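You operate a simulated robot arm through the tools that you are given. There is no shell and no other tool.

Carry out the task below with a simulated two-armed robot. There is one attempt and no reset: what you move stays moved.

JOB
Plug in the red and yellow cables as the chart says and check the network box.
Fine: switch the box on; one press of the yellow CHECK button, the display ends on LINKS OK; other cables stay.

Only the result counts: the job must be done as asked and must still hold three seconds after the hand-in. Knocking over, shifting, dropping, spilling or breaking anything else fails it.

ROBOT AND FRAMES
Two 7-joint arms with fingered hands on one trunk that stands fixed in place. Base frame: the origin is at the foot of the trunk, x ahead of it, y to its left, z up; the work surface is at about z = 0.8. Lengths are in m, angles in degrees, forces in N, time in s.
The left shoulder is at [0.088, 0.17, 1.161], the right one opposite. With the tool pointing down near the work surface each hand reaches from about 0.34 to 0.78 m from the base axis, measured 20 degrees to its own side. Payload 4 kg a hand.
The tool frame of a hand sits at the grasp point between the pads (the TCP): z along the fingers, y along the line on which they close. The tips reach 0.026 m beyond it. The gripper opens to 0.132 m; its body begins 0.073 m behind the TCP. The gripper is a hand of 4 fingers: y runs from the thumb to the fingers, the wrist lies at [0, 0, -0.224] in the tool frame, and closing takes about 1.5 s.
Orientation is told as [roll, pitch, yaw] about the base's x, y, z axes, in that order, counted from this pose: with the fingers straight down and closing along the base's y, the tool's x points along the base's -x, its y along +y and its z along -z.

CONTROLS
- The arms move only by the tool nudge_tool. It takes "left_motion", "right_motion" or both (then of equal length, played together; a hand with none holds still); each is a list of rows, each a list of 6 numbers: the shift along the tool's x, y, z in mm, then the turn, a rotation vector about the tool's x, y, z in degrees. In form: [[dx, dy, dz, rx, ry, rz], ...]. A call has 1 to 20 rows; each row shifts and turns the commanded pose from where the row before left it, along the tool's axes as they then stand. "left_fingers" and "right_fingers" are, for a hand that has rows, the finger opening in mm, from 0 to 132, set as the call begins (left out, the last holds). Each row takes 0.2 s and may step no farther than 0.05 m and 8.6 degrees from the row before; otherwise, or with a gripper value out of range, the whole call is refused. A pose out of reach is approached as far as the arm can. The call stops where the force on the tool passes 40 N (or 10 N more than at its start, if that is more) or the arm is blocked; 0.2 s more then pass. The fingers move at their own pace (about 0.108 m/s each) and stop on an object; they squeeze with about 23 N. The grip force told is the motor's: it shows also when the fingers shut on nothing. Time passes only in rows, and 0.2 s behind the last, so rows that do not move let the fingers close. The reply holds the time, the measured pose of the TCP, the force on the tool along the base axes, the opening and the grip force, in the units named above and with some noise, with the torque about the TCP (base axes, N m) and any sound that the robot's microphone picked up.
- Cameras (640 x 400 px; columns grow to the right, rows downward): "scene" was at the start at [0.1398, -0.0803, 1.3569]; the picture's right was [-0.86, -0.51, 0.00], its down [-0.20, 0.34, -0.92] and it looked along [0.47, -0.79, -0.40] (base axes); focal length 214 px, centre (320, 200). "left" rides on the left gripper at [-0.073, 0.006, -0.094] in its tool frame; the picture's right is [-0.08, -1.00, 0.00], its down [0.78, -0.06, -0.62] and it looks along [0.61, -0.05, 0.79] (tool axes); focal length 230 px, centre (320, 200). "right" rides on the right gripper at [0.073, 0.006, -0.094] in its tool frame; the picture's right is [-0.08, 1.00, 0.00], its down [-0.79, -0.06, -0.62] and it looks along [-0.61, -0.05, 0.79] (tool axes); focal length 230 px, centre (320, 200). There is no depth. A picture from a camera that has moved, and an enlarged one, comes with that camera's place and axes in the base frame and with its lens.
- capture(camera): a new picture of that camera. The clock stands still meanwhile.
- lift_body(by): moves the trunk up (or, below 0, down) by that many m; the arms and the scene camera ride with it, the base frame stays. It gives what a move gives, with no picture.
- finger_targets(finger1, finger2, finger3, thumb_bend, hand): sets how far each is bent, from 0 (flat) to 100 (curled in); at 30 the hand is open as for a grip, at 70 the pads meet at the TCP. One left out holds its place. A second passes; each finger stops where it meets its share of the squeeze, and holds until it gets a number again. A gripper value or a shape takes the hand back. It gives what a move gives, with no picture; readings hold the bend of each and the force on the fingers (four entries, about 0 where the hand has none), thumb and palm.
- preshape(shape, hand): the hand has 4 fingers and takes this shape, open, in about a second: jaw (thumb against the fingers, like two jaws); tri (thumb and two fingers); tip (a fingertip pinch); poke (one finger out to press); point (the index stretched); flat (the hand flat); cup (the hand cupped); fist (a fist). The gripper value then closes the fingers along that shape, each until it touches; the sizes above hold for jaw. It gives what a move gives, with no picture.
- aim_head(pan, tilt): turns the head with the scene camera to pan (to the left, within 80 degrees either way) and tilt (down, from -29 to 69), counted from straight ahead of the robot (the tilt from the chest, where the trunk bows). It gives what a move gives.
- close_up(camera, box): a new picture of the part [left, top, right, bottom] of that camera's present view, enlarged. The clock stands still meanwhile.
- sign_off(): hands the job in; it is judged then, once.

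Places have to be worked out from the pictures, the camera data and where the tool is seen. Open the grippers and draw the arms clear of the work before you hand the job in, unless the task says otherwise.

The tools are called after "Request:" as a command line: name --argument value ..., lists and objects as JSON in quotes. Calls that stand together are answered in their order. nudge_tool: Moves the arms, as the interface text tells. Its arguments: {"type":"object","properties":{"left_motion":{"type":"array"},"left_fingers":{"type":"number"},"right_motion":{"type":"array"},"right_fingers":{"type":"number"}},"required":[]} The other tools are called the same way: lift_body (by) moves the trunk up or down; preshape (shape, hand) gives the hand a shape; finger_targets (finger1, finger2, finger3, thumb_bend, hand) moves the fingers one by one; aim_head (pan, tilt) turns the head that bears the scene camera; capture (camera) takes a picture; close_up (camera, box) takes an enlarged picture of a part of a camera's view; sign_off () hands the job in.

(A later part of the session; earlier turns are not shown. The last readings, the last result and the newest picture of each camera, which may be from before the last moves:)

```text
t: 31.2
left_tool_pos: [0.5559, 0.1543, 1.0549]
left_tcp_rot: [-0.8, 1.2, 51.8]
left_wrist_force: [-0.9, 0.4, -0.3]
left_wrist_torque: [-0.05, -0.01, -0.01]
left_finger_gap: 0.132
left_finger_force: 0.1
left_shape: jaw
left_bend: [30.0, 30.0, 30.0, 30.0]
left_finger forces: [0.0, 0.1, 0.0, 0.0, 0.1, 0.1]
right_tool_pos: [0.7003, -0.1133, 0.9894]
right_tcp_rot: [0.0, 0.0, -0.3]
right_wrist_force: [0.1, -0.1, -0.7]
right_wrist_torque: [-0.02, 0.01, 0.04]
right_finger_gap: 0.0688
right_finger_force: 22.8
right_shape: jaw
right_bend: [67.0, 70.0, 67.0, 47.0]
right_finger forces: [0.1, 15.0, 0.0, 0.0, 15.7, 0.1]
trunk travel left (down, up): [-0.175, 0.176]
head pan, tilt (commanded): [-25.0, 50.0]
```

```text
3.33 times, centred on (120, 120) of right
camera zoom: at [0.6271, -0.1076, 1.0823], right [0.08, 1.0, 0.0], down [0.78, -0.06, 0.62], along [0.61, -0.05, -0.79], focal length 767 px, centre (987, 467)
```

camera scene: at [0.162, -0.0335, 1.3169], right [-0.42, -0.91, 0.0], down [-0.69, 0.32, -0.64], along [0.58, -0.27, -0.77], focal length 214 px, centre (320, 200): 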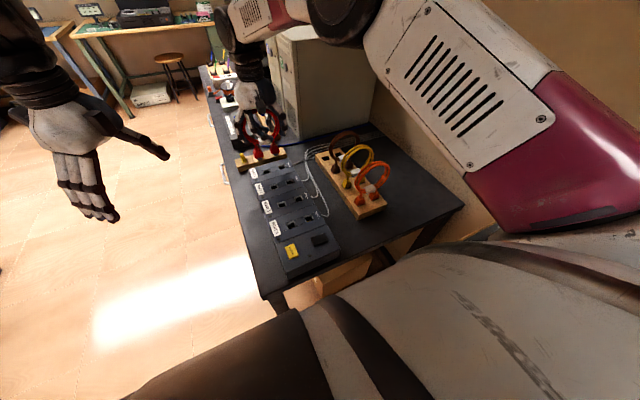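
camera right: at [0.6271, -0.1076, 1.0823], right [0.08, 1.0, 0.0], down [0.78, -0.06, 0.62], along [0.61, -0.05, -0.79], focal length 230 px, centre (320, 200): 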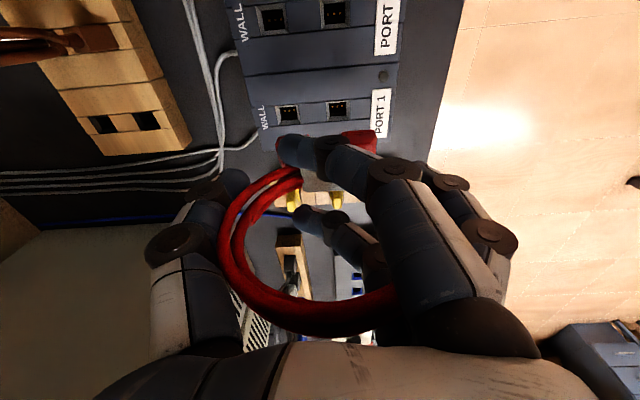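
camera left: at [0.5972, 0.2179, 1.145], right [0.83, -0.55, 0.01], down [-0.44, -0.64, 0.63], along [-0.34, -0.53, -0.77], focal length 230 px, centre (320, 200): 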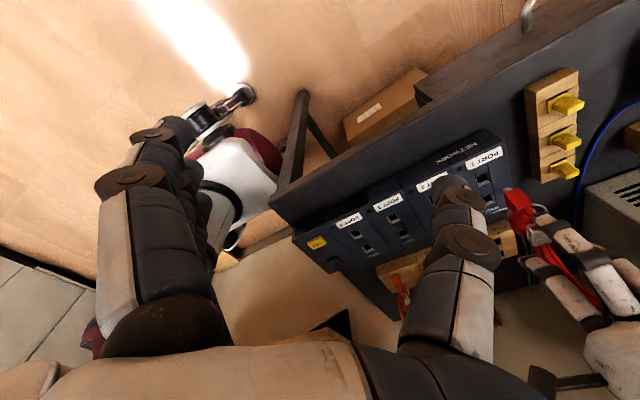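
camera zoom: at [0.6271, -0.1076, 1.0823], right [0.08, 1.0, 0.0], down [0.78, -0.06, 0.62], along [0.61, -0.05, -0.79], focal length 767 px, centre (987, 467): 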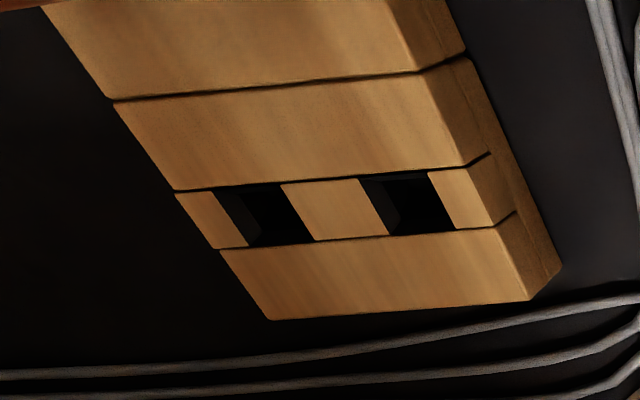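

The tips are about 97 mm below the TCP and need to go roughly 9 mm toward -y and a few mm toward -x. I make that correction and descend to just above the sockets to align at close range.

Request:
nudge_tool --right_motion '[[5, -9, 0, 0, 0, 0], [0, 0, 12, 0, 0, 0], [0, 0, 12, 0, 0, 0], [0, 0, 12, 0, 0, 0], [0, 0, 0, 0, 0, 0]]'

Request:
close_up --camera "scene" --box '[245, 140, 305, 180]'

Request:
close_up --camera "left" --box '[460, 140, 550, 200]'

Request:
close_up --camera "right" --box '[250, 80, 410, 180]'

```text
t: 32.4
left_tool_pos: [0.5564, 0.1553, 1.0551]
left_tcp_rot: [-0.9, 1.0, 51.8]
left_wrist_force: [0.8, 0.7, -0.2]
left_wrist_torque: [-0.01, 0.0, -0.03]
left_finger_gap: 0.1319
left_finger_force: 0.1
left_shape: jaw
left_bend: [30.0, 30.0, 30.0, 30.0]
left_finger forces: [0.0, 0.0, 0.0, 0.0, 0.0, 0.0]
right_tool_pos: [0.6956, -0.1238, 0.9536]
right_tcp_rot: [-0.1, 0.0, -0.2]
right_wrist_force: [0.6, -0.5, -0.9]
right_wrist_torque: [0.0, -0.02, 0.01]
right_finger_gap: 0.0688
right_finger_force: 23.0
right_shape: jaw
right_bend: [67.0, 70.0, 67.0, 47.0]
right_finger forces: [0.0, 14.9, 0.1, 0.0, 15.7, 0.1]
trunk travel left (down, up): [-0.175, 0.176]
head pan, tilt (commanded): [-25.0, 50.0]
```

```text
10.00 times, centred on (275, 160) of scene
camera zoom: at [0.162, -0.0335, 1.317], right [-0.42, -0.91, 0.0], down [-0.69, 0.32, -0.64], along [0.58, -0.27, -0.77], focal length 2145 px, centre (770, 600)
```

zoom: 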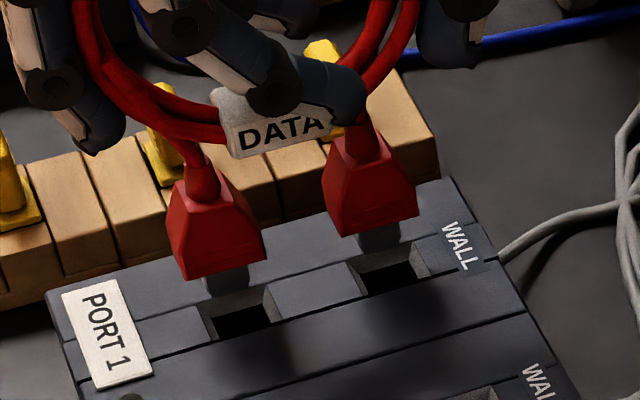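

```text
6.67 times, centred on (505, 170) of left
camera zoom: at [0.5972, 0.2175, 1.1456], right [0.83, -0.56, 0.01], down [-0.44, -0.64, 0.63], along [-0.34, -0.53, -0.77], focal length 1534 px, centre (-913, 400)
```

zoom: 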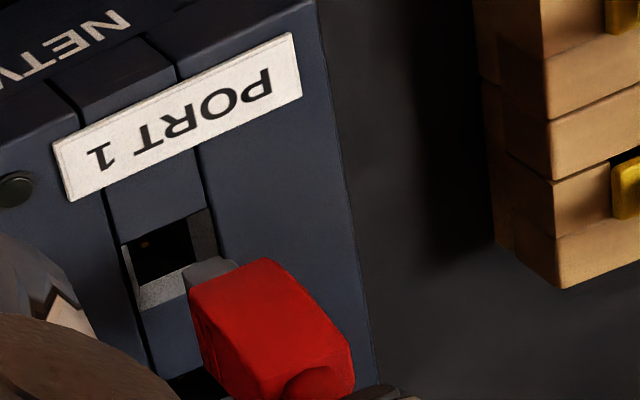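

```text
4.00 times, centred on (330, 130) of right
camera zoom: at [0.6221, -0.1174, 1.0462], right [0.08, 1.0, 0.0], down [0.78, -0.06, 0.62], along [0.61, -0.05, -0.79], focal length 920 px, centre (280, 480)
```

zoom: 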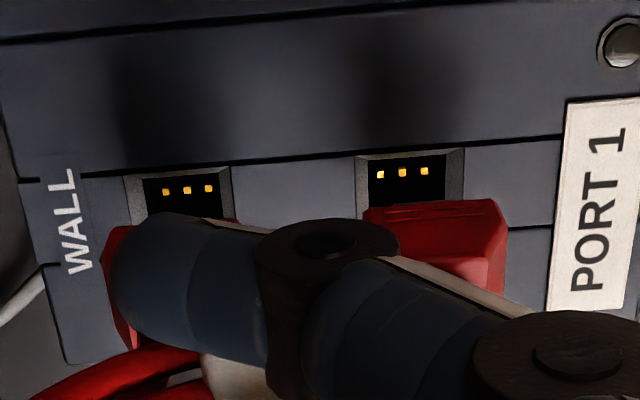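

The views agree if the tips are about 10 mm above the box top, with near-zero lateral error. I apply a small +1 mm y correction, descend 6 mm more and re-check.

Request:
nudge_tool --right_motion '[[1, 1, 0, 0, 0, 0], [0, 0, 3, 0, 0, 0], [0, 0, 3, 0, 0, 0], [0, 0, 0, 0, 0, 0]]'

Request:
close_up --camera "scene" --box '[250, 150, 298, 180]'

Request:
close_up --camera "left" --box '[460, 150, 520, 190]'

Request:
close_up --camera "right" --box '[250, 80, 410, 180]'

```text
t: 33.4
left_tool_pos: [0.5567, 0.1538, 1.0551]
left_tcp_rot: [-0.8, 1.1, 51.7]
left_wrist_force: [-0.4, 0.9, 0.5]
left_wrist_torque: [0.02, 0.03, 0.01]
left_finger_gap: 0.1322
left_finger_force: 0.0
left_shape: jaw
left_bend: [30.0, 30.0, 30.0, 30.0]
left_finger forces: [0.0, 0.1, 0.0, 0.1, 0.1, 0.1]
right_tool_pos: [0.6943, -0.122, 0.9471]
right_tcp_rot: [-0.1, 0.0, -0.2]
right_wrist_force: [0.1, 0.5, -1.3]
right_wrist_torque: [0.0, 0.04, -0.02]
right_finger_gap: 0.0689
right_finger_force: 23.3
right_shape: jaw
right_bend: [67.0, 70.0, 67.0, 47.0]
right_finger forces: [0.0, 14.8, 0.0, 0.1, 15.5, 0.0]
trunk travel left (down, up): [-0.175, 0.176]
head pan, tilt (commanded): [-25.0, 50.0]
```

```text
13.33 times, centred on (274, 165) of scene
camera zoom: at [0.1622, -0.0335, 1.3169], right [-0.42, -0.91, 0.0], down [-0.69, 0.32, -0.64], along [0.58, -0.27, -0.77], focal length 2860 px, centre (933, 667)
```

zoom: 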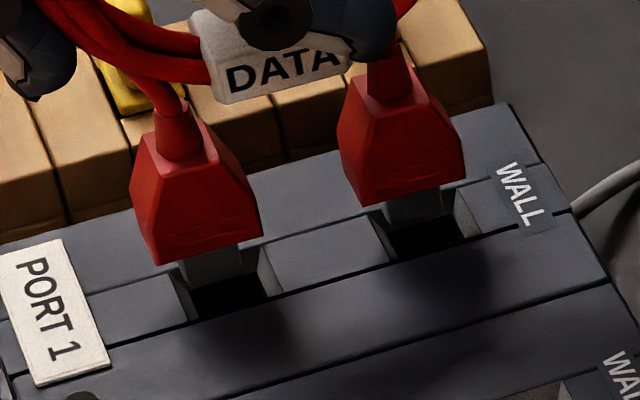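

```text
10.00 times, centred on (490, 170) of left
camera zoom: at [0.5973, 0.2171, 1.1461], right [0.83, -0.56, 0.01], down [-0.44, -0.64, 0.63], along [-0.34, -0.53, -0.77], focal length 2301 px, centre (-1380, 500)
```

zoom: 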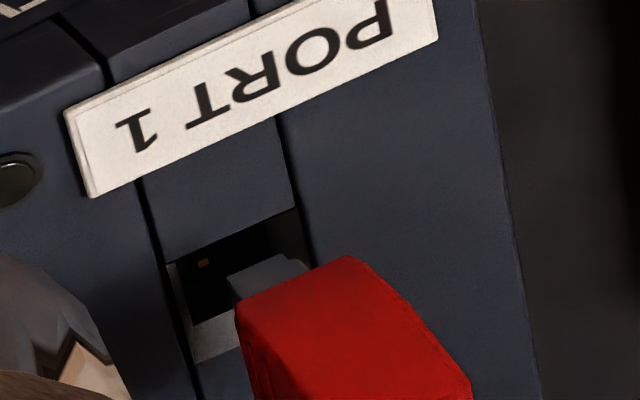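

```text
4.00 times, centred on (330, 130) of right
camera zoom: at [0.6211, -0.1163, 1.0401], right [0.08, 1.0, 0.0], down [0.78, -0.06, 0.62], along [0.61, -0.05, -0.79], focal length 920 px, centre (280, 480)
```

zoom: 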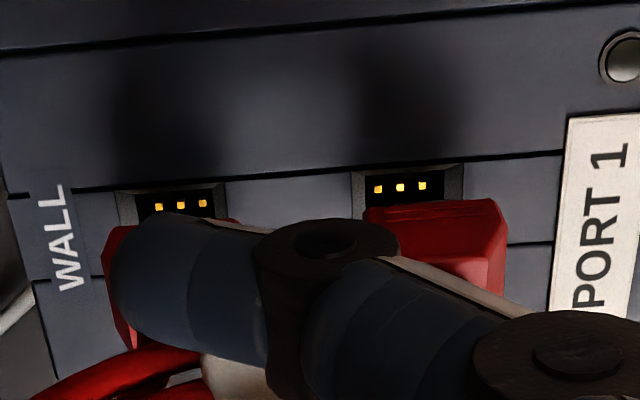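

Tips are a few mm above the sockets and inside the bevel tolerance. I apply a 1.5 mm x correction and descend in small steps, watching the force.

Request:
nudge_tool --right_motion '[[-1.5, 0, 0, 0, 0, 0], [0, 0, 2, 0, 0, 0], [0, 0, 2, 0, 0, 0], [0, 0, 0, 0, 0, 0]]'

Request:
close_up --camera "scene" --box '[250, 150, 298, 180]'

Request:
close_up --camera "left" --box '[460, 150, 520, 190]'

```text
t: 34.4
left_tool_pos: [0.5562, 0.1543, 1.0562]
left_tcp_rot: [-1.0, 1.1, 51.8]
left_wrist_force: [0.6, -0.5, -0.1]
left_wrist_torque: [-0.01, -0.04, 0.05]
left_finger_gap: 0.1319
left_finger_force: 0.1
left_shape: jaw
left_bend: [30.0, 30.0, 30.0, 30.0]
left_finger forces: [0.1, 0.0, 0.0, 0.0, 0.1, 0.1]
right_tool_pos: [0.6963, -0.1217, 0.9431]
right_tcp_rot: [-0.1, 0.0, -0.2]
right_wrist_force: [0.3, 0.2, -0.4]
right_wrist_torque: [0.0, 0.02, -0.03]
right_finger_gap: 0.0688
right_finger_force: 22.6
right_shape: jaw
right_bend: [67.0, 70.0, 67.0, 47.0]
right_finger forces: [0.0, 14.9, 0.0, 0.0, 15.4, 0.1]
trunk travel left (down, up): [-0.175, 0.176]
head pan, tilt (commanded): [-25.0, 50.0]
```

```text
13.33 times, centred on (274, 165) of scene
camera zoom: at [0.1622, -0.0335, 1.3169], right [-0.42, -0.91, 0.0], down [-0.69, 0.32, -0.64], along [0.58, -0.27, -0.77], focal length 2860 px, centre (933, 667)
```

zoom: 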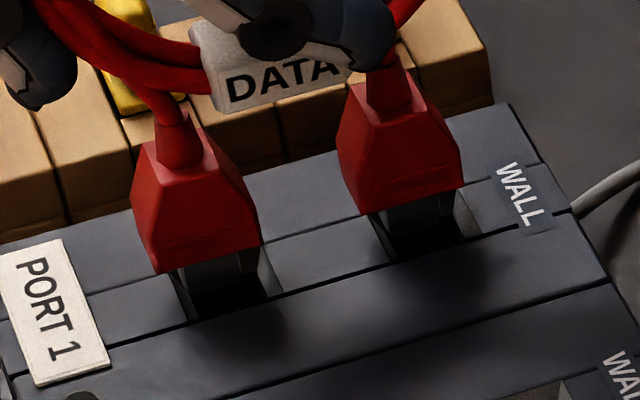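

```text
10.00 times, centred on (490, 170) of left
camera zoom: at [0.5973, 0.2172, 1.1458], right [0.83, -0.56, 0.01], down [-0.44, -0.64, 0.63], along [-0.34, -0.53, -0.77], focal length 2301 px, centre (-1380, 500)
```

zoom: 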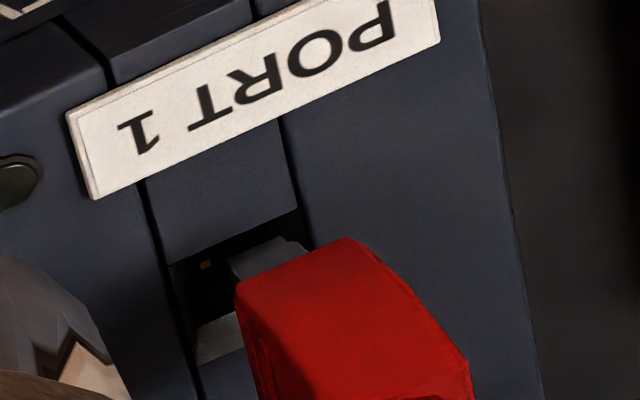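

The tip seems offset a little toward +y. I zoom tighter to see where the tip edges are relative to the socket bevels.

Request:
close_up --camera "scene" --box '[258, 160, 290, 180]'

Request:
close_up --camera "left" --box '[468, 164, 500, 188]'

```text
16.00 times, centred on (274, 170) of scene
camera zoom: at [0.1622, -0.0335, 1.3169], right [-0.42, -0.91, 0.0], down [-0.69, 0.32, -0.64], along [0.58, -0.27, -0.77], focal length 3432 px, centre (1056, 680)
```

zoom: 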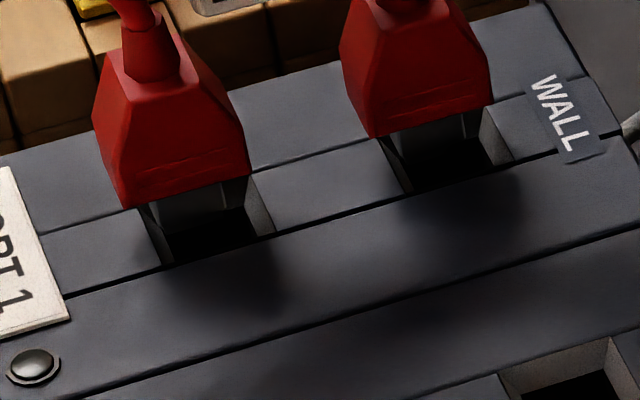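

```text
16.00 times, centred on (484, 176) of left
camera zoom: at [0.5973, 0.2172, 1.1458], right [0.83, -0.56, 0.01], down [-0.44, -0.64, 0.63], along [-0.34, -0.53, -0.77], focal length 3681 px, centre (-2304, 584)
```

zoom: 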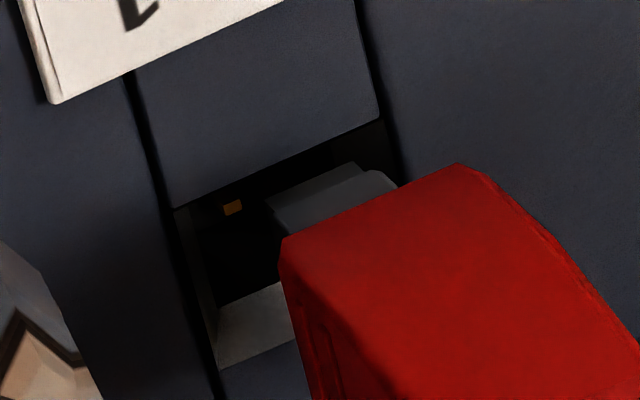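

Both views suggest a residual of about -1.3 mm in both x and y. I correct that and descend in 2 mm steps.

Request:
nudge_tool --right_motion '[[1.2, -1.3, 0, 0, 0, 0], [0, 0, 2, 0, 0, 0], [0, 0, 2, 0, 0, 0], [0, 0, 2, 0, 0, 0], [0, 0, 0, 0, 0, 0]]'

Request:
close_up --camera "scene" --box '[250, 150, 298, 180]'

Request:
close_up --camera "left" --box '[460, 150, 520, 190]'

```text
t: 35.6
left_tool_pos: [0.5561, 0.1547, 1.0534]
left_tcp_rot: [-0.7, 1.1, 51.8]
left_wrist_force: [0.6, 0.6, 0.1]
left_wrist_torque: [-0.01, -0.02, -0.01]
left_finger_gap: 0.1318
left_finger_force: 0.1
left_shape: jaw
left_bend: [30.0, 30.0, 30.0, 30.0]
left_finger forces: [0.1, 0.0, 0.1, 0.1, 0.2, 0.0]
right_tool_pos: [0.6954, -0.1239, 0.9373]
right_tcp_rot: [-0.1, 0.0, -0.2]
right_wrist_force: [0.7, -0.7, -0.8]
right_wrist_torque: [0.06, 0.01, 0.0]
right_finger_gap: 0.0688
right_finger_force: 22.8
right_shape: jaw
right_bend: [67.0, 70.0, 67.0, 47.0]
right_finger forces: [0.1, 14.8, 0.0, 0.0, 15.5, 0.0]
trunk travel left (down, up): [-0.175, 0.176]
head pan, tilt (commanded): [-25.0, 50.0]
```

```text
13.33 times, centred on (274, 165) of scene
camera zoom: at [0.1621, -0.0335, 1.3169], right [-0.42, -0.91, 0.0], down [-0.69, 0.32, -0.64], along [0.58, -0.27, -0.77], focal length 2860 px, centre (933, 667)
```

zoom: 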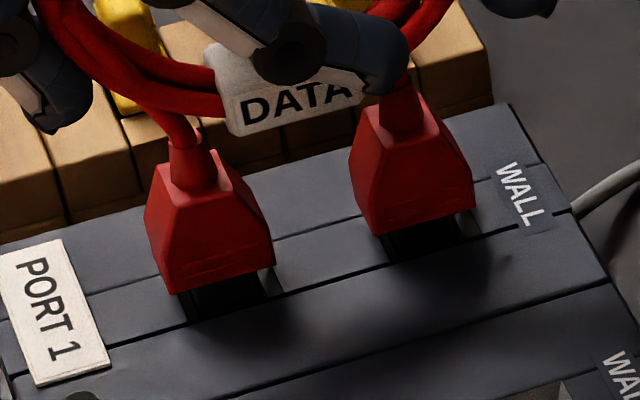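

```text
10.00 times, centred on (490, 170) of left
camera zoom: at [0.5973, 0.2174, 1.1456], right [0.83, -0.56, 0.01], down [-0.44, -0.64, 0.63], along [-0.34, -0.53, -0.77], focal length 2301 px, centre (-1380, 500)
```

zoom: 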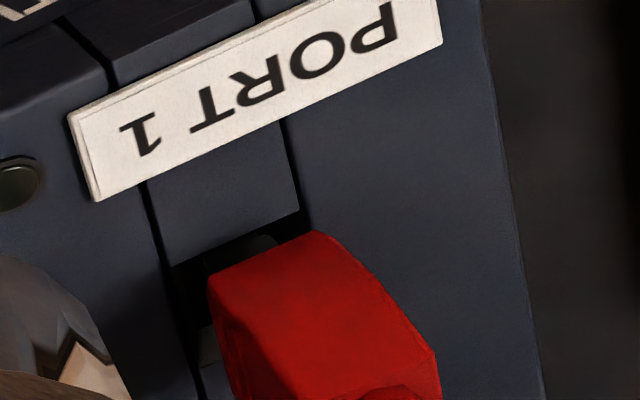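

No contact force yet and the tips are entering the openings. I continue down slowly.

Request:
nudge_tool --right_motion '[[0, 0, 2, 0, 0, 0], [0, 0, 2, 0, 0, 0], [0, 0, 0, 0, 0, 0]]'

Request:
close_up --camera "scene" --box '[250, 150, 298, 180]'

Request:
close_up --camera "left" --box '[460, 150, 520, 190]'

```text
t: 36.4
left_tool_pos: [0.5565, 0.1554, 1.0555]
left_tcp_rot: [-0.9, 1.1, 51.7]
left_wrist_force: [-0.4, 0.7, -0.3]
left_wrist_torque: [-0.02, -0.04, 0.01]
left_finger_gap: 0.132
left_finger_force: 0.0
left_shape: jaw
left_bend: [30.0, 30.0, 30.0, 30.0]
left_finger forces: [0.0, 0.0, 0.1, 0.0, 0.0, 0.0]
right_tool_pos: [0.6958, -0.1235, 0.9336]
right_tcp_rot: [0.0, 0.0, -0.2]
right_wrist_force: [-1.0, -0.4, -0.9]
right_wrist_torque: [0.02, 0.0, 0.0]
right_finger_gap: 0.069
right_finger_force: 23.2
right_shape: jaw
right_bend: [67.0, 70.0, 67.0, 47.0]
right_finger forces: [0.0, 14.8, 0.0, 0.0, 15.4, 0.0]
trunk travel left (down, up): [-0.175, 0.176]
head pan, tilt (commanded): [-25.0, 50.0]
```

```text
13.33 times, centred on (274, 165) of scene
camera zoom: at [0.1622, -0.0335, 1.3169], right [-0.42, -0.91, 0.0], down [-0.69, 0.32, -0.64], along [0.58, -0.27, -0.77], focal length 2860 px, centre (933, 667)
```

zoom: 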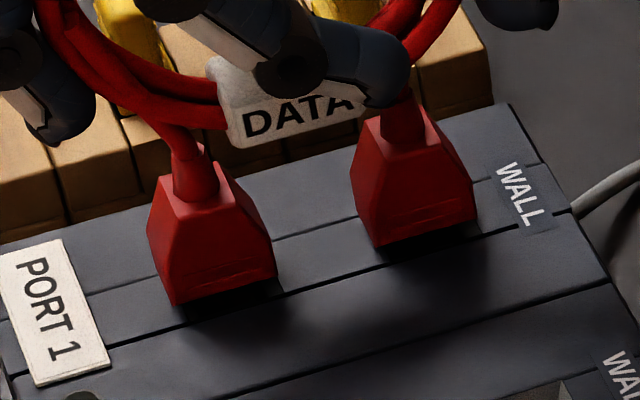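

```text
10.00 times, centred on (490, 170) of left
camera zoom: at [0.5973, 0.2173, 1.1457], right [0.83, -0.56, 0.01], down [-0.44, -0.64, 0.63], along [-0.34, -0.53, -0.77], focal length 2301 px, centre (-1380, 500)
```

zoom: 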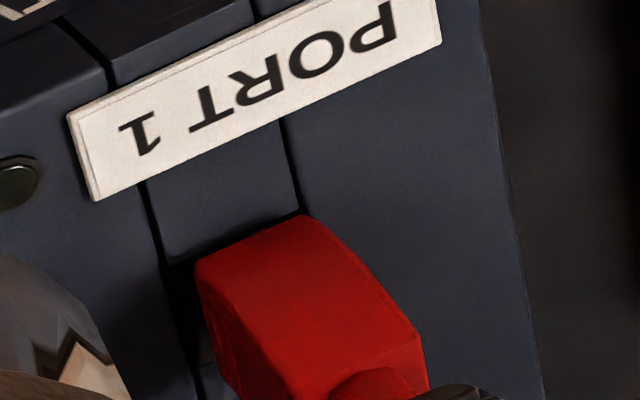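

The plugs are going in freely. I continue pressing down until resistance shows.

Request:
nudge_tool --right_motion '[[0, 0, 2, 0, 0, 0], [0, 0, 2, 0, 0, 0], [0, 0, 0, 0, 0, 0]]'

Request:
close_up --camera "scene" --box '[250, 150, 298, 180]'

Request:
close_up --camera "left" --box '[460, 150, 520, 190]'

```text
t: 37.2
left_tool_pos: [0.5567, 0.1548, 1.0558]
left_tcp_rot: [-0.9, 1.0, 51.8]
left_wrist_force: [-0.3, 0.6, -0.1]
left_wrist_torque: [-0.02, 0.0, 0.03]
left_finger_gap: 0.1319
left_finger_force: 0.1
left_shape: jaw
left_bend: [30.0, 30.0, 30.0, 30.0]
left_finger forces: [0.0, 0.0, 0.0, 0.1, 0.1, 0.0]
right_tool_pos: [0.6953, -0.123, 0.9313]
right_tcp_rot: [0.0, -0.1, -0.2]
right_wrist_force: [0.0, 0.8, 5.9]
right_wrist_torque: [-0.18, 0.01, -0.02]
right_finger_gap: 0.0688
right_finger_force: 23.0
right_shape: jaw
right_bend: [67.0, 70.0, 67.0, 47.0]
right_finger forces: [0.0, 14.9, 0.1, 0.0, 16.3, 0.1]
trunk travel left (down, up): [-0.175, 0.176]
head pan, tilt (commanded): [-25.0, 50.0]
```

```text
13.33 times, centred on (274, 165) of scene
camera zoom: at [0.1615, -0.0333, 1.3171], right [-0.42, -0.91, 0.0], down [-0.69, 0.32, -0.64], along [0.58, -0.27, -0.77], focal length 2860 px, centre (933, 667)
```

zoom: 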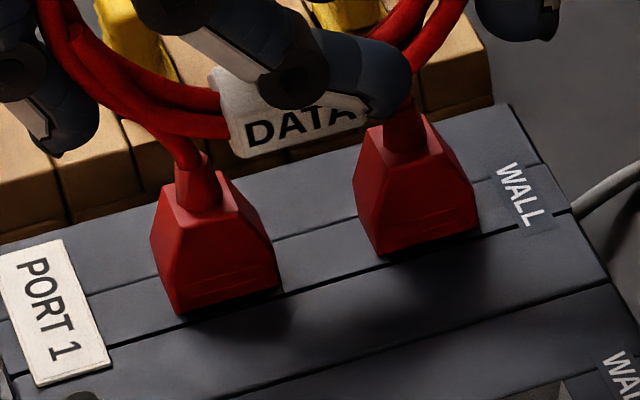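

```text
10.00 times, centred on (490, 170) of left
camera zoom: at [0.5968, 0.2174, 1.1463], right [0.83, -0.56, 0.01], down [-0.44, -0.64, 0.63], along [-0.34, -0.53, -0.78], focal length 2301 px, centre (-1380, 500)
```

zoom: 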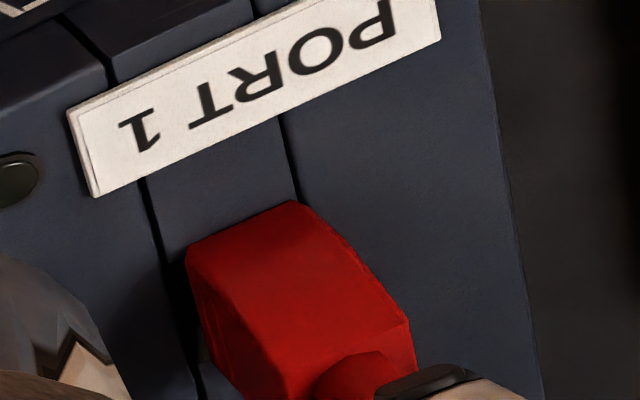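

Contact begins (about 6 N). I press on in small steps to seat the plugs fully and listen for a click.

Request:
nudge_tool --right_motion '[[0, 0, 1.5, 0, 0, 0], [0, 0, 1.5, 0, 0, 0], [0, 0, 0, 0, 0, 0]]'

Request:
close_up --camera "scene" --box '[250, 150, 298, 180]'

Request:
close_up --camera "left" --box '[460, 150, 520, 190]'

```text
t: 38.0
left_tool_pos: [0.5542, 0.1543, 1.0563]
left_tcp_rot: [-1.0, 1.0, 51.9]
left_wrist_force: [0.7, -0.5, -0.3]
left_wrist_torque: [0.0, -0.01, 0.02]
left_finger_gap: 0.1319
left_finger_force: 0.0
left_shape: jaw
left_bend: [30.0, 30.0, 30.0, 30.0]
left_finger forces: [0.1, 0.0, 0.0, 0.0, 0.0, 0.1]
right_tool_pos: [0.6961, -0.1241, 0.9291]
right_tcp_rot: [0.0, -0.3, -0.3]
right_wrist_force: [1.3, -0.2, 19.6]
right_wrist_torque: [-0.23, -0.07, 0.0]
right_finger_gap: 0.0688
right_finger_force: 22.8
right_shape: jaw
right_bend: [67.0, 71.0, 67.0, 48.0]
right_finger forces: [0.0, 14.5, 0.1, 0.0, 17.0, 0.0]
trunk travel left (down, up): [-0.175, 0.176]
head pan, tilt (commanded): [-25.0, 50.0]
```

```text
13.33 times, centred on (274, 165) of scene
camera zoom: at [0.1601, -0.0331, 1.3174], right [-0.42, -0.91, 0.0], down [-0.69, 0.32, -0.64], along [0.58, -0.27, -0.77], focal length 2860 px, centre (933, 667)
```

zoom: 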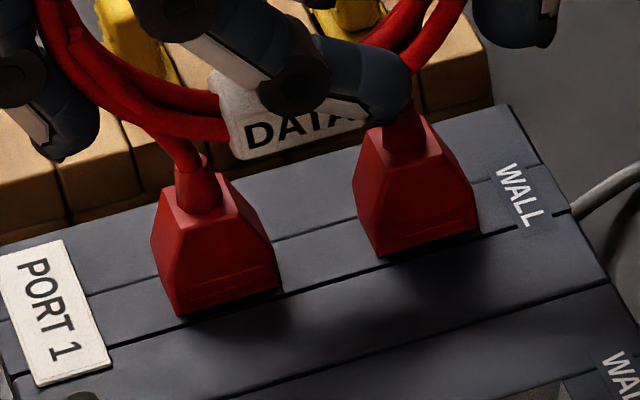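

```text
10.00 times, centred on (490, 170) of left
camera zoom: at [0.5956, 0.2176, 1.1472], right [0.83, -0.56, 0.02], down [-0.44, -0.64, 0.63], along [-0.34, -0.53, -0.78], focal length 2301 px, centre (-1380, 500)
```

zoom: 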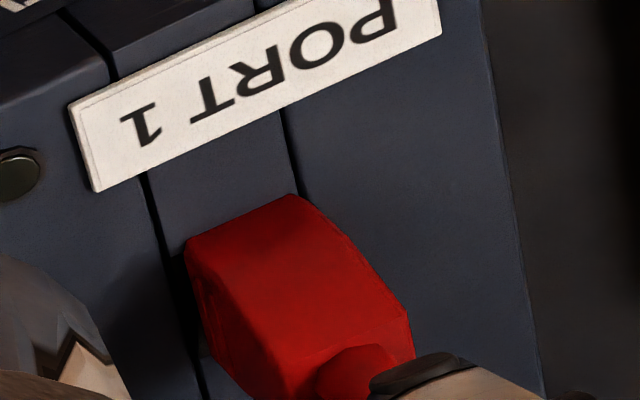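

Force is 20 N and the plug bodies look flush on the box. I press slightly more to be sure they are seated.

Request:
nudge_tool --right_motion '[[0, 0, 1.5, 0, 0, 0], [0, 0, 0, 0, 0, 0], [0, 0, 0, 0, 0, 0]]'

Request:
capture --camera "left"

Request:
close_up --camera "scene" --box '[254, 156, 290, 180]'

```text
t: 38.8
left_tool_pos: [0.5544, 0.154, 1.0553]
left_tcp_rot: [-1.0, 1.0, 51.8]
left_wrist_force: [-0.3, 0.3, -1.3]
left_wrist_torque: [0.02, 0.01, -0.03]
left_finger_gap: 0.1317
left_finger_force: 0.0
left_shape: jaw
left_bend: [30.0, 30.0, 30.0, 30.0]
left_finger forces: [0.0, 0.1, 0.1, 0.1, 0.1, 0.0]
right_tool_pos: [0.6939, -0.1228, 0.9272]
right_tcp_rot: [-0.1, -0.2, -0.4]
right_wrist_force: [1.7, -0.6, 27.3]
right_wrist_torque: [0.03, -0.06, -0.05]
right_finger_gap: 0.0675
right_finger_force: 23.0
right_shape: jaw
right_bend: [67.0, 71.0, 67.0, 48.0]
right_finger forces: [0.0, 15.3, 0.9, 0.0, 19.2, 0.1]
trunk travel left (down, up): [-0.175, 0.176]
head pan, tilt (commanded): [-25.0, 50.0]
```

```text
taken
camera left: at [0.5949, 0.2176, 1.1474], right [0.83, -0.56, 0.02], down [-0.44, -0.64, 0.63], along [-0.34, -0.53, -0.78], focal length 230 px, centre (320, 200)
```

left: 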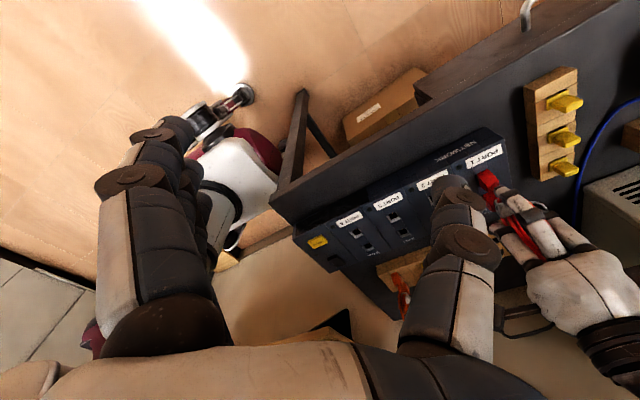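

```text
16.00 times, centred on (272, 168) of scene
camera zoom: at [0.1594, -0.0331, 1.3175], right [-0.42, -0.91, 0.0], down [-0.69, 0.32, -0.64], along [0.58, -0.27, -0.76], focal length 3432 px, centre (1088, 712)
```

zoom: 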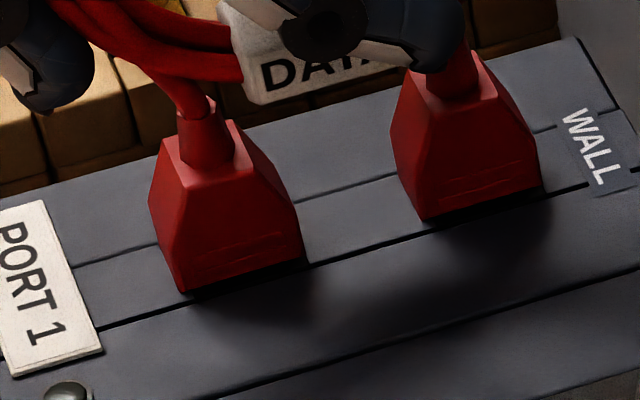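

Both bodies sit flush on PORT 1. I relax the downward force by 3 mm, open the hand fully and check before withdrawing.

Request:
nudge_tool --right_motion '[[0, 0, -3, 0, 0, 0], [0, 0, 0, 0, 0, 0]]'

Request:
nudge_tool --right_motion '[[0, 0, 0, 0, 0, 0], [0, 0, 0, 0, 0, 0], [0, 0, 0, 0, 0, 0], [0, 0, 0, 0, 0, 0], [0, 0, 0, 0, 0, 0], [0, 0, 0, 0, 0, 0]]' --right_fingers 132

Request:
capture --camera "right"

Request:
close_up --camera "scene" --box '[230, 80, 320, 180]'

```text
t: 39.4
left_tool_pos: [0.5546, 0.1548, 1.0557]
left_tcp_rot: [-0.9, 1.1, 51.8]
left_wrist_force: [0.4, 0.5, -0.1]
left_wrist_torque: [0.0, 0.04, 0.01]
left_finger_gap: 0.132
left_finger_force: 0.1
left_shape: jaw
left_bend: [30.0, 30.0, 30.0, 30.0]
left_finger forces: [0.0, 0.0, 0.0, 0.0, 0.0, 0.0]
right_tool_pos: [0.6941, -0.1223, 0.9275]
right_tcp_rot: [-0.2, 0.0, -0.2]
right_wrist_force: [0.3, -1.9, 16.3]
right_wrist_torque: [0.04, -0.05, -0.05]
right_finger_gap: 0.0676
right_finger_force: 22.6
right_shape: jaw
right_bend: [67.0, 71.0, 67.0, 48.0]
right_finger forces: [0.0, 14.9, 0.8, 0.0, 17.1, 0.1]
trunk travel left (down, up): [-0.175, 0.176]
head pan, tilt (commanded): [-25.0, 50.0]
```

```text
t: 40.8
left_tool_pos: [0.5551, 0.1542, 1.0547]
left_tcp_rot: [-0.9, 1.1, 51.8]
left_wrist_force: [0.1, 0.0, 0.0]
left_wrist_torque: [0.03, -0.01, 0.01]
left_finger_gap: 0.1319
left_finger_force: 0.2
left_shape: jaw
left_bend: [30.0, 30.0, 30.0, 30.0]
left_finger forces: [0.0, 0.0, 0.0, 0.0, 0.0, 0.0]
right_tool_pos: [0.6942, -0.1226, 0.9275]
right_tcp_rot: [-0.1, 0.0, -0.1]
right_wrist_force: [-0.5, 3.4, 5.8]
right_wrist_torque: [0.06, -0.08, -0.01]
right_finger_gap: 0.1318
right_finger_force: 0.1
right_shape: jaw
right_bend: [30.0, 30.0, 30.0, 30.0]
right_finger forces: [0.1, 5.6, 0.0, 0.0, 2.0, 0.0]
trunk travel left (down, up): [-0.175, 0.176]
head pan, tilt (commanded): [-25.0, 50.0]
```

```text
taken
camera right: at [0.6213, -0.1172, 1.0211], right [0.08, 1.0, 0.0], down [0.78, -0.06, 0.62], along [0.61, -0.05, -0.79], focal length 230 px, centre (320, 200)
```

right: 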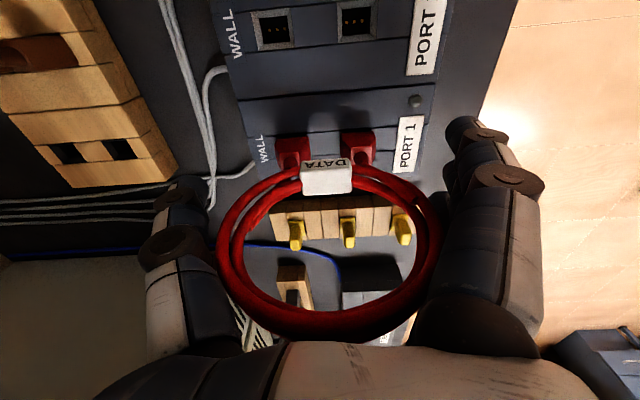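

```text
4.00 times, centred on (275, 130) of scene
camera zoom: at [0.1614, -0.0331, 1.317], right [-0.42, -0.91, 0.0], down [-0.69, 0.32, -0.64], along [0.58, -0.27, -0.77], focal length 858 px, centre (500, 480)
```

zoom: 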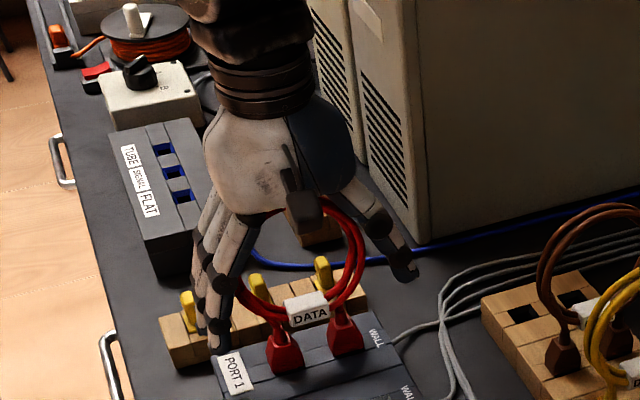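

The cable stands in PORT 1 and the hand is open around it. I withdraw straight up slowly and verify it stays.

Request:
nudge_tool --right_motion '[[0, 0, -5, 0, 0, 0], [0, 0, -5, 0, 0, 0], [0, 0, -10, 0, 0, 0], [0, 0, -20, 0, 0, 0], [0, 0, -30, 0, 0, 0], [0, 0, -30, 0, 0, 0], [0, 0, 0, 0, 0, 0]]'

Request:
capture --camera "right"

Request:
close_up --camera "scene" --box '[230, 100, 320, 190]'

Request:
close_up --camera "left" --box '[440, 130, 580, 250]'

```text
t: 42.4
left_tool_pos: [0.5575, 0.1548, 1.0542]
left_tcp_rot: [-0.9, 1.1, 51.7]
left_wrist_force: [0.9, 0.0, -0.5]
left_wrist_torque: [0.0, 0.02, 0.0]
left_finger_gap: 0.1319
left_finger_force: 0.0
left_shape: jaw
left_bend: [30.0, 30.0, 30.0, 30.0]
left_finger forces: [0.1, 0.0, 0.0, 0.0, 0.0, 0.0]
right_tool_pos: [0.6962, -0.1234, 1.0277]
right_tcp_rot: [-0.1, 0.0, -0.2]
right_wrist_force: [0.6, -0.2, -0.6]
right_wrist_torque: [-0.05, 0.0, 0.04]
right_finger_gap: 0.1318
right_finger_force: 0.1
right_shape: jaw
right_bend: [30.0, 30.0, 30.0, 30.0]
right_finger forces: [0.1, 0.1, 0.1, 0.0, 0.0, 0.0]
trunk travel left (down, up): [-0.175, 0.176]
head pan, tilt (commanded): [-25.0, 50.0]
```

```text
taken
camera right: at [0.6228, -0.1174, 1.1212], right [0.08, 1.0, 0.0], down [0.79, -0.06, 0.62], along [0.61, -0.05, -0.79], focal length 230 px, centre (320, 200)
```

right: 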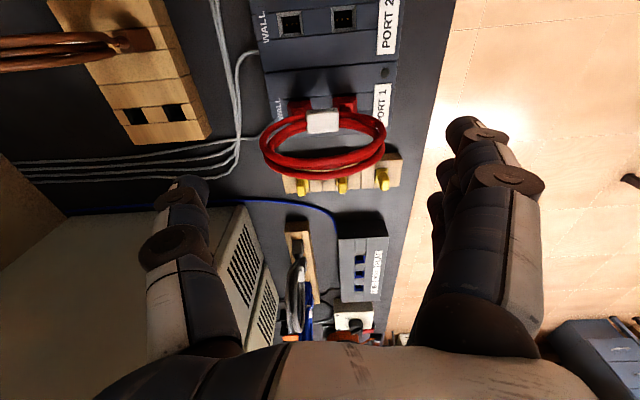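

```text
4.44 times, centred on (275, 145) of scene
camera zoom: at [0.1624, -0.0335, 1.3168], right [-0.42, -0.91, 0.0], down [-0.69, 0.32, -0.64], along [0.58, -0.27, -0.77], focal length 953 px, centre (520, 444)
```

zoom: 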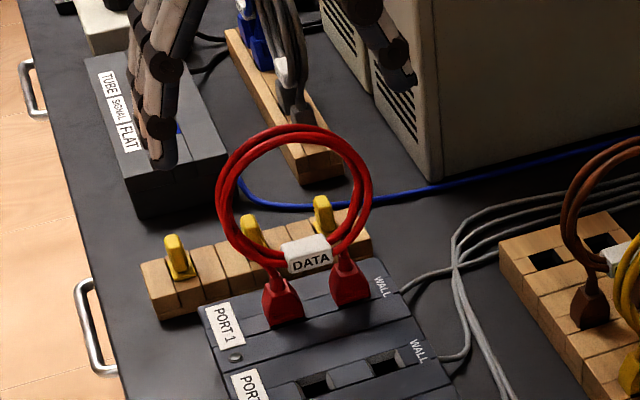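

```text
3.33 times, centred on (510, 190) of left
camera zoom: at [0.5975, 0.2172, 1.1455], right [0.83, -0.56, 0.01], down [-0.44, -0.64, 0.63], along [-0.34, -0.53, -0.77], focal length 767 px, centre (-313, 233)
```

zoom: 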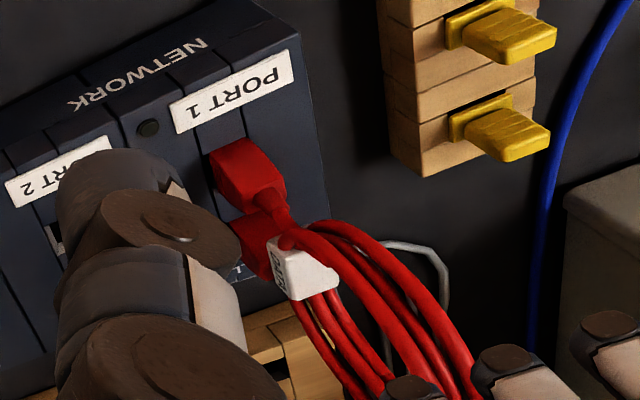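

The red cable is seated in PORT 1 and stays put. I raise the hand and move it over the yellow cable (about x=0.545, y=-0.331).

Request:
nudge_tool --right_motion '[[0, 0, -20, 0, 0, 0], [20, -30, 0, 0, 0, 0], [30, -40, 0, 0, 0, 0], [35, -45, 0, 0, 0, 0], [35, -45, 0, 0, 0, 0], [30, -46, 0, 0, 0, 0], [0, 0, 0, 0, 0, 0]]'

Request:
capture --camera "right"

Request:
close_up --camera "right" --box '[220, 20, 420, 200]'

Request:
capture --camera "scene"

```text
refused: row 4 steps farther than a row can; nothing moved
```

```text
taken
camera right: at [0.6228, -0.1174, 1.1212], right [0.08, 1.0, 0.0], down [0.79, -0.06, 0.62], along [0.61, -0.05, -0.79], focal length 230 px, centre (320, 200)
```

right: 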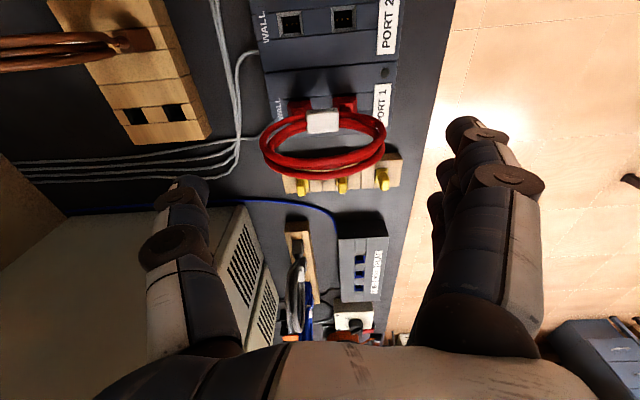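

```text
2.22 times, centred on (320, 110) of right
camera zoom: at [0.6228, -0.1174, 1.1212], right [0.08, 1.0, 0.0], down [0.79, -0.06, 0.62], along [0.61, -0.05, -0.79], focal length 511 px, centre (320, 400)
```

zoom: 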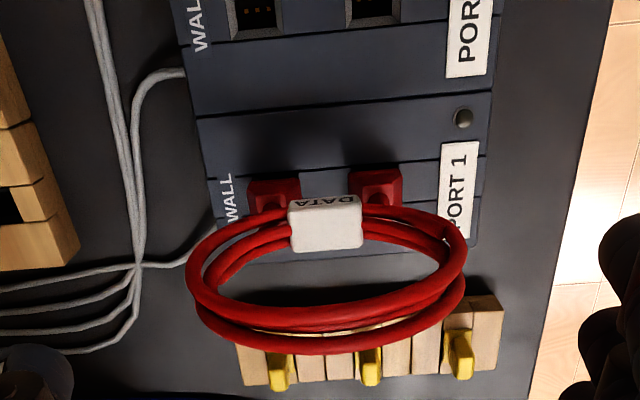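

```text
taken
camera scene: at [0.1624, -0.0335, 1.3168], right [-0.42, -0.91, 0.0], down [-0.69, 0.32, -0.64], along [0.58, -0.27, -0.77], focal length 214 px, centre (320, 200)
```

scene: 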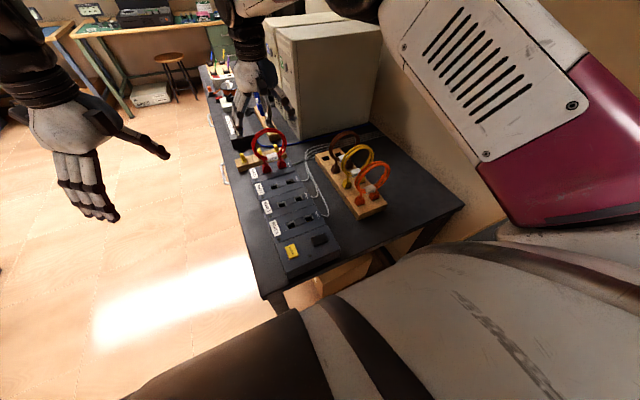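

A row was too long (over 50 mm), so nothing moved; the red cable is seen well seated in PORT 1. I repeat the motion with smaller steps.

Request:
nudge_tool --right_motion '[[0, 0, -20, 0, 0, 0], [20, -28, 0, 0, 0, 0], [26, -36, 0, 0, 0, 0], [26, -36, 0, 0, 0, 0], [26, -36, 0, 0, 0, 0], [28, -36, 0, 0, 0, 0], [26, -36, 0, 0, 0, 0], [0, 0, 0, 0, 0, 0]]'

Request:
capture --camera "right"

Request:
close_up --camera "right" --box '[220, 20, 420, 200]'

Request:
capture --camera "scene"

```text
t: 44.2
left_tool_pos: [0.5573, 0.155, 1.0548]
left_tcp_rot: [-0.9, 1.1, 51.8]
left_wrist_force: [-0.7, 0.6, -0.5]
left_wrist_torque: [0.0, 0.0, 0.03]
left_finger_gap: 0.1319
left_finger_force: 0.1
left_shape: jaw
left_bend: [30.0, 30.0, 30.0, 30.0]
left_finger forces: [0.0, 0.0, 0.0, 0.0, 0.0, 0.0]
right_tool_pos: [0.5435, -0.3299, 1.0477]
right_tcp_rot: [0.1, 0.0, -0.2]
right_wrist_force: [0.0, -0.2, -0.6]
right_wrist_torque: [0.02, 0.0, 0.01]
right_finger_gap: 0.1321
right_finger_force: 0.1
right_shape: jaw
right_bend: [30.0, 30.0, 30.0, 30.0]
right_finger forces: [0.0, 0.0, 0.0, 0.1, 0.1, 0.2]
trunk travel left (down, up): [-0.175, 0.176]
head pan, tilt (commanded): [-25.0, 50.0]
```

```text
taken
camera right: at [0.4694, -0.3244, 1.1407], right [0.08, 1.0, 0.0], down [0.79, -0.06, 0.62], along [0.61, -0.05, -0.79], focal length 230 px, centre (320, 200)
```

right: 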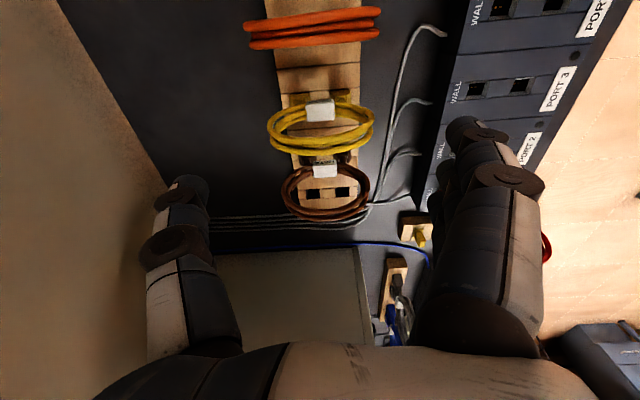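

```text
2.22 times, centred on (320, 110) of right
camera zoom: at [0.4694, -0.3244, 1.1407], right [0.08, 1.0, 0.0], down [0.79, -0.06, 0.62], along [0.61, -0.05, -0.79], focal length 511 px, centre (320, 400)
```

zoom: 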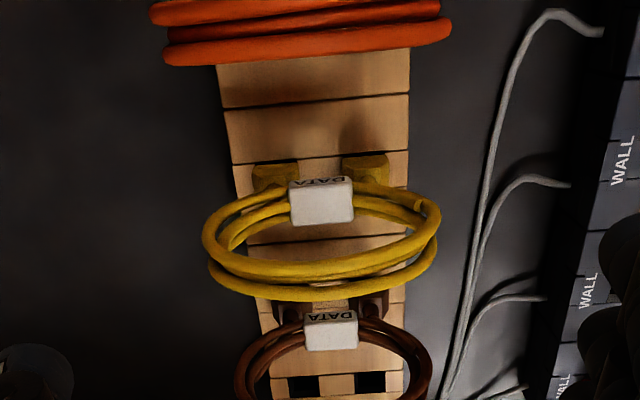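

```text
taken
camera scene: at [0.1625, -0.0332, 1.3168], right [-0.42, -0.91, 0.0], down [-0.69, 0.32, -0.64], along [0.58, -0.27, -0.77], focal length 214 px, centre (320, 200)
```

scene: 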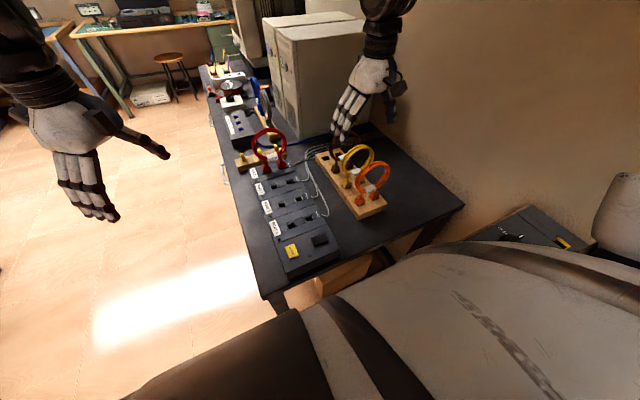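

The yellow ring is centred between the jaws (its plugs' mid lies on the TCP line) and x is within about 1 mm. I descend the same way as for the red one.

Request:
nudge_tool --right_motion '[[-1, 0, 25, 0, 0, 0], [0, 0, 25, 0, 0, 0], [0, 0, 25, 0, 0, 0], [0, 0, 25, 0, 0, 0], [0, 0, 15, 0, 0, 0], [0, 0, 7, 0, 0, 0], [0, 0, 0, 0, 0, 0]]'

Request:
capture --camera "right"

Request:
close_up --camera "scene" --box '[310, 110, 410, 220]'

```text
t: 45.8
left_tool_pos: [0.5565, 0.1549, 1.0545]
left_tcp_rot: [-0.9, 1.1, 51.8]
left_wrist_force: [-0.7, -0.1, 0.2]
left_wrist_torque: [0.0, 0.05, -0.01]
left_finger_gap: 0.132
left_finger_force: 0.1
left_shape: jaw
left_bend: [30.0, 30.0, 30.0, 30.0]
left_finger forces: [0.0, 0.0, 0.0, 0.1, 0.1, 0.1]
right_tool_pos: [0.5441, -0.3298, 0.9255]
right_tcp_rot: [-0.1, 0.0, -0.2]
right_wrist_force: [0.3, 1.1, -0.1]
right_wrist_torque: [0.0, -0.01, 0.01]
right_finger_gap: 0.1319
right_finger_force: 0.1
right_shape: jaw
right_bend: [30.0, 30.0, 30.0, 30.0]
right_finger forces: [0.0, 0.0, 0.1, 0.0, 0.0, 0.1]
trunk travel left (down, up): [-0.175, 0.176]
head pan, tilt (commanded): [-25.0, 50.0]
```

```text
taken
camera right: at [0.4701, -0.3249, 1.0188], right [0.08, 1.0, 0.0], down [0.78, -0.06, 0.62], along [0.61, -0.05, -0.79], focal length 230 px, centre (320, 200)
```

right: 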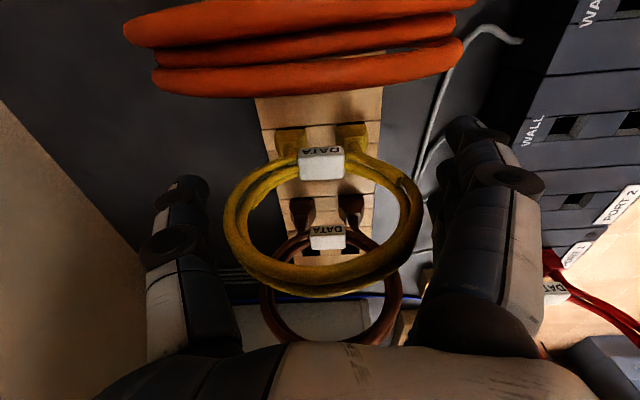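

```text
3.64 times, centred on (360, 165) of scene
camera zoom: at [0.1621, -0.0335, 1.3169], right [-0.42, -0.91, 0.0], down [-0.69, 0.32, -0.64], along [0.58, -0.27, -0.77], focal length 780 px, centre (174, 327)
```

zoom: 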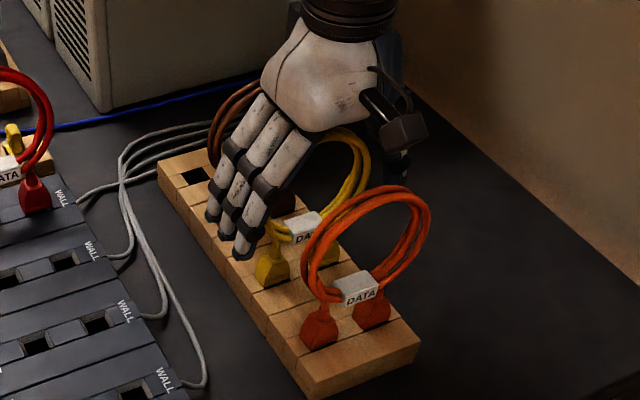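

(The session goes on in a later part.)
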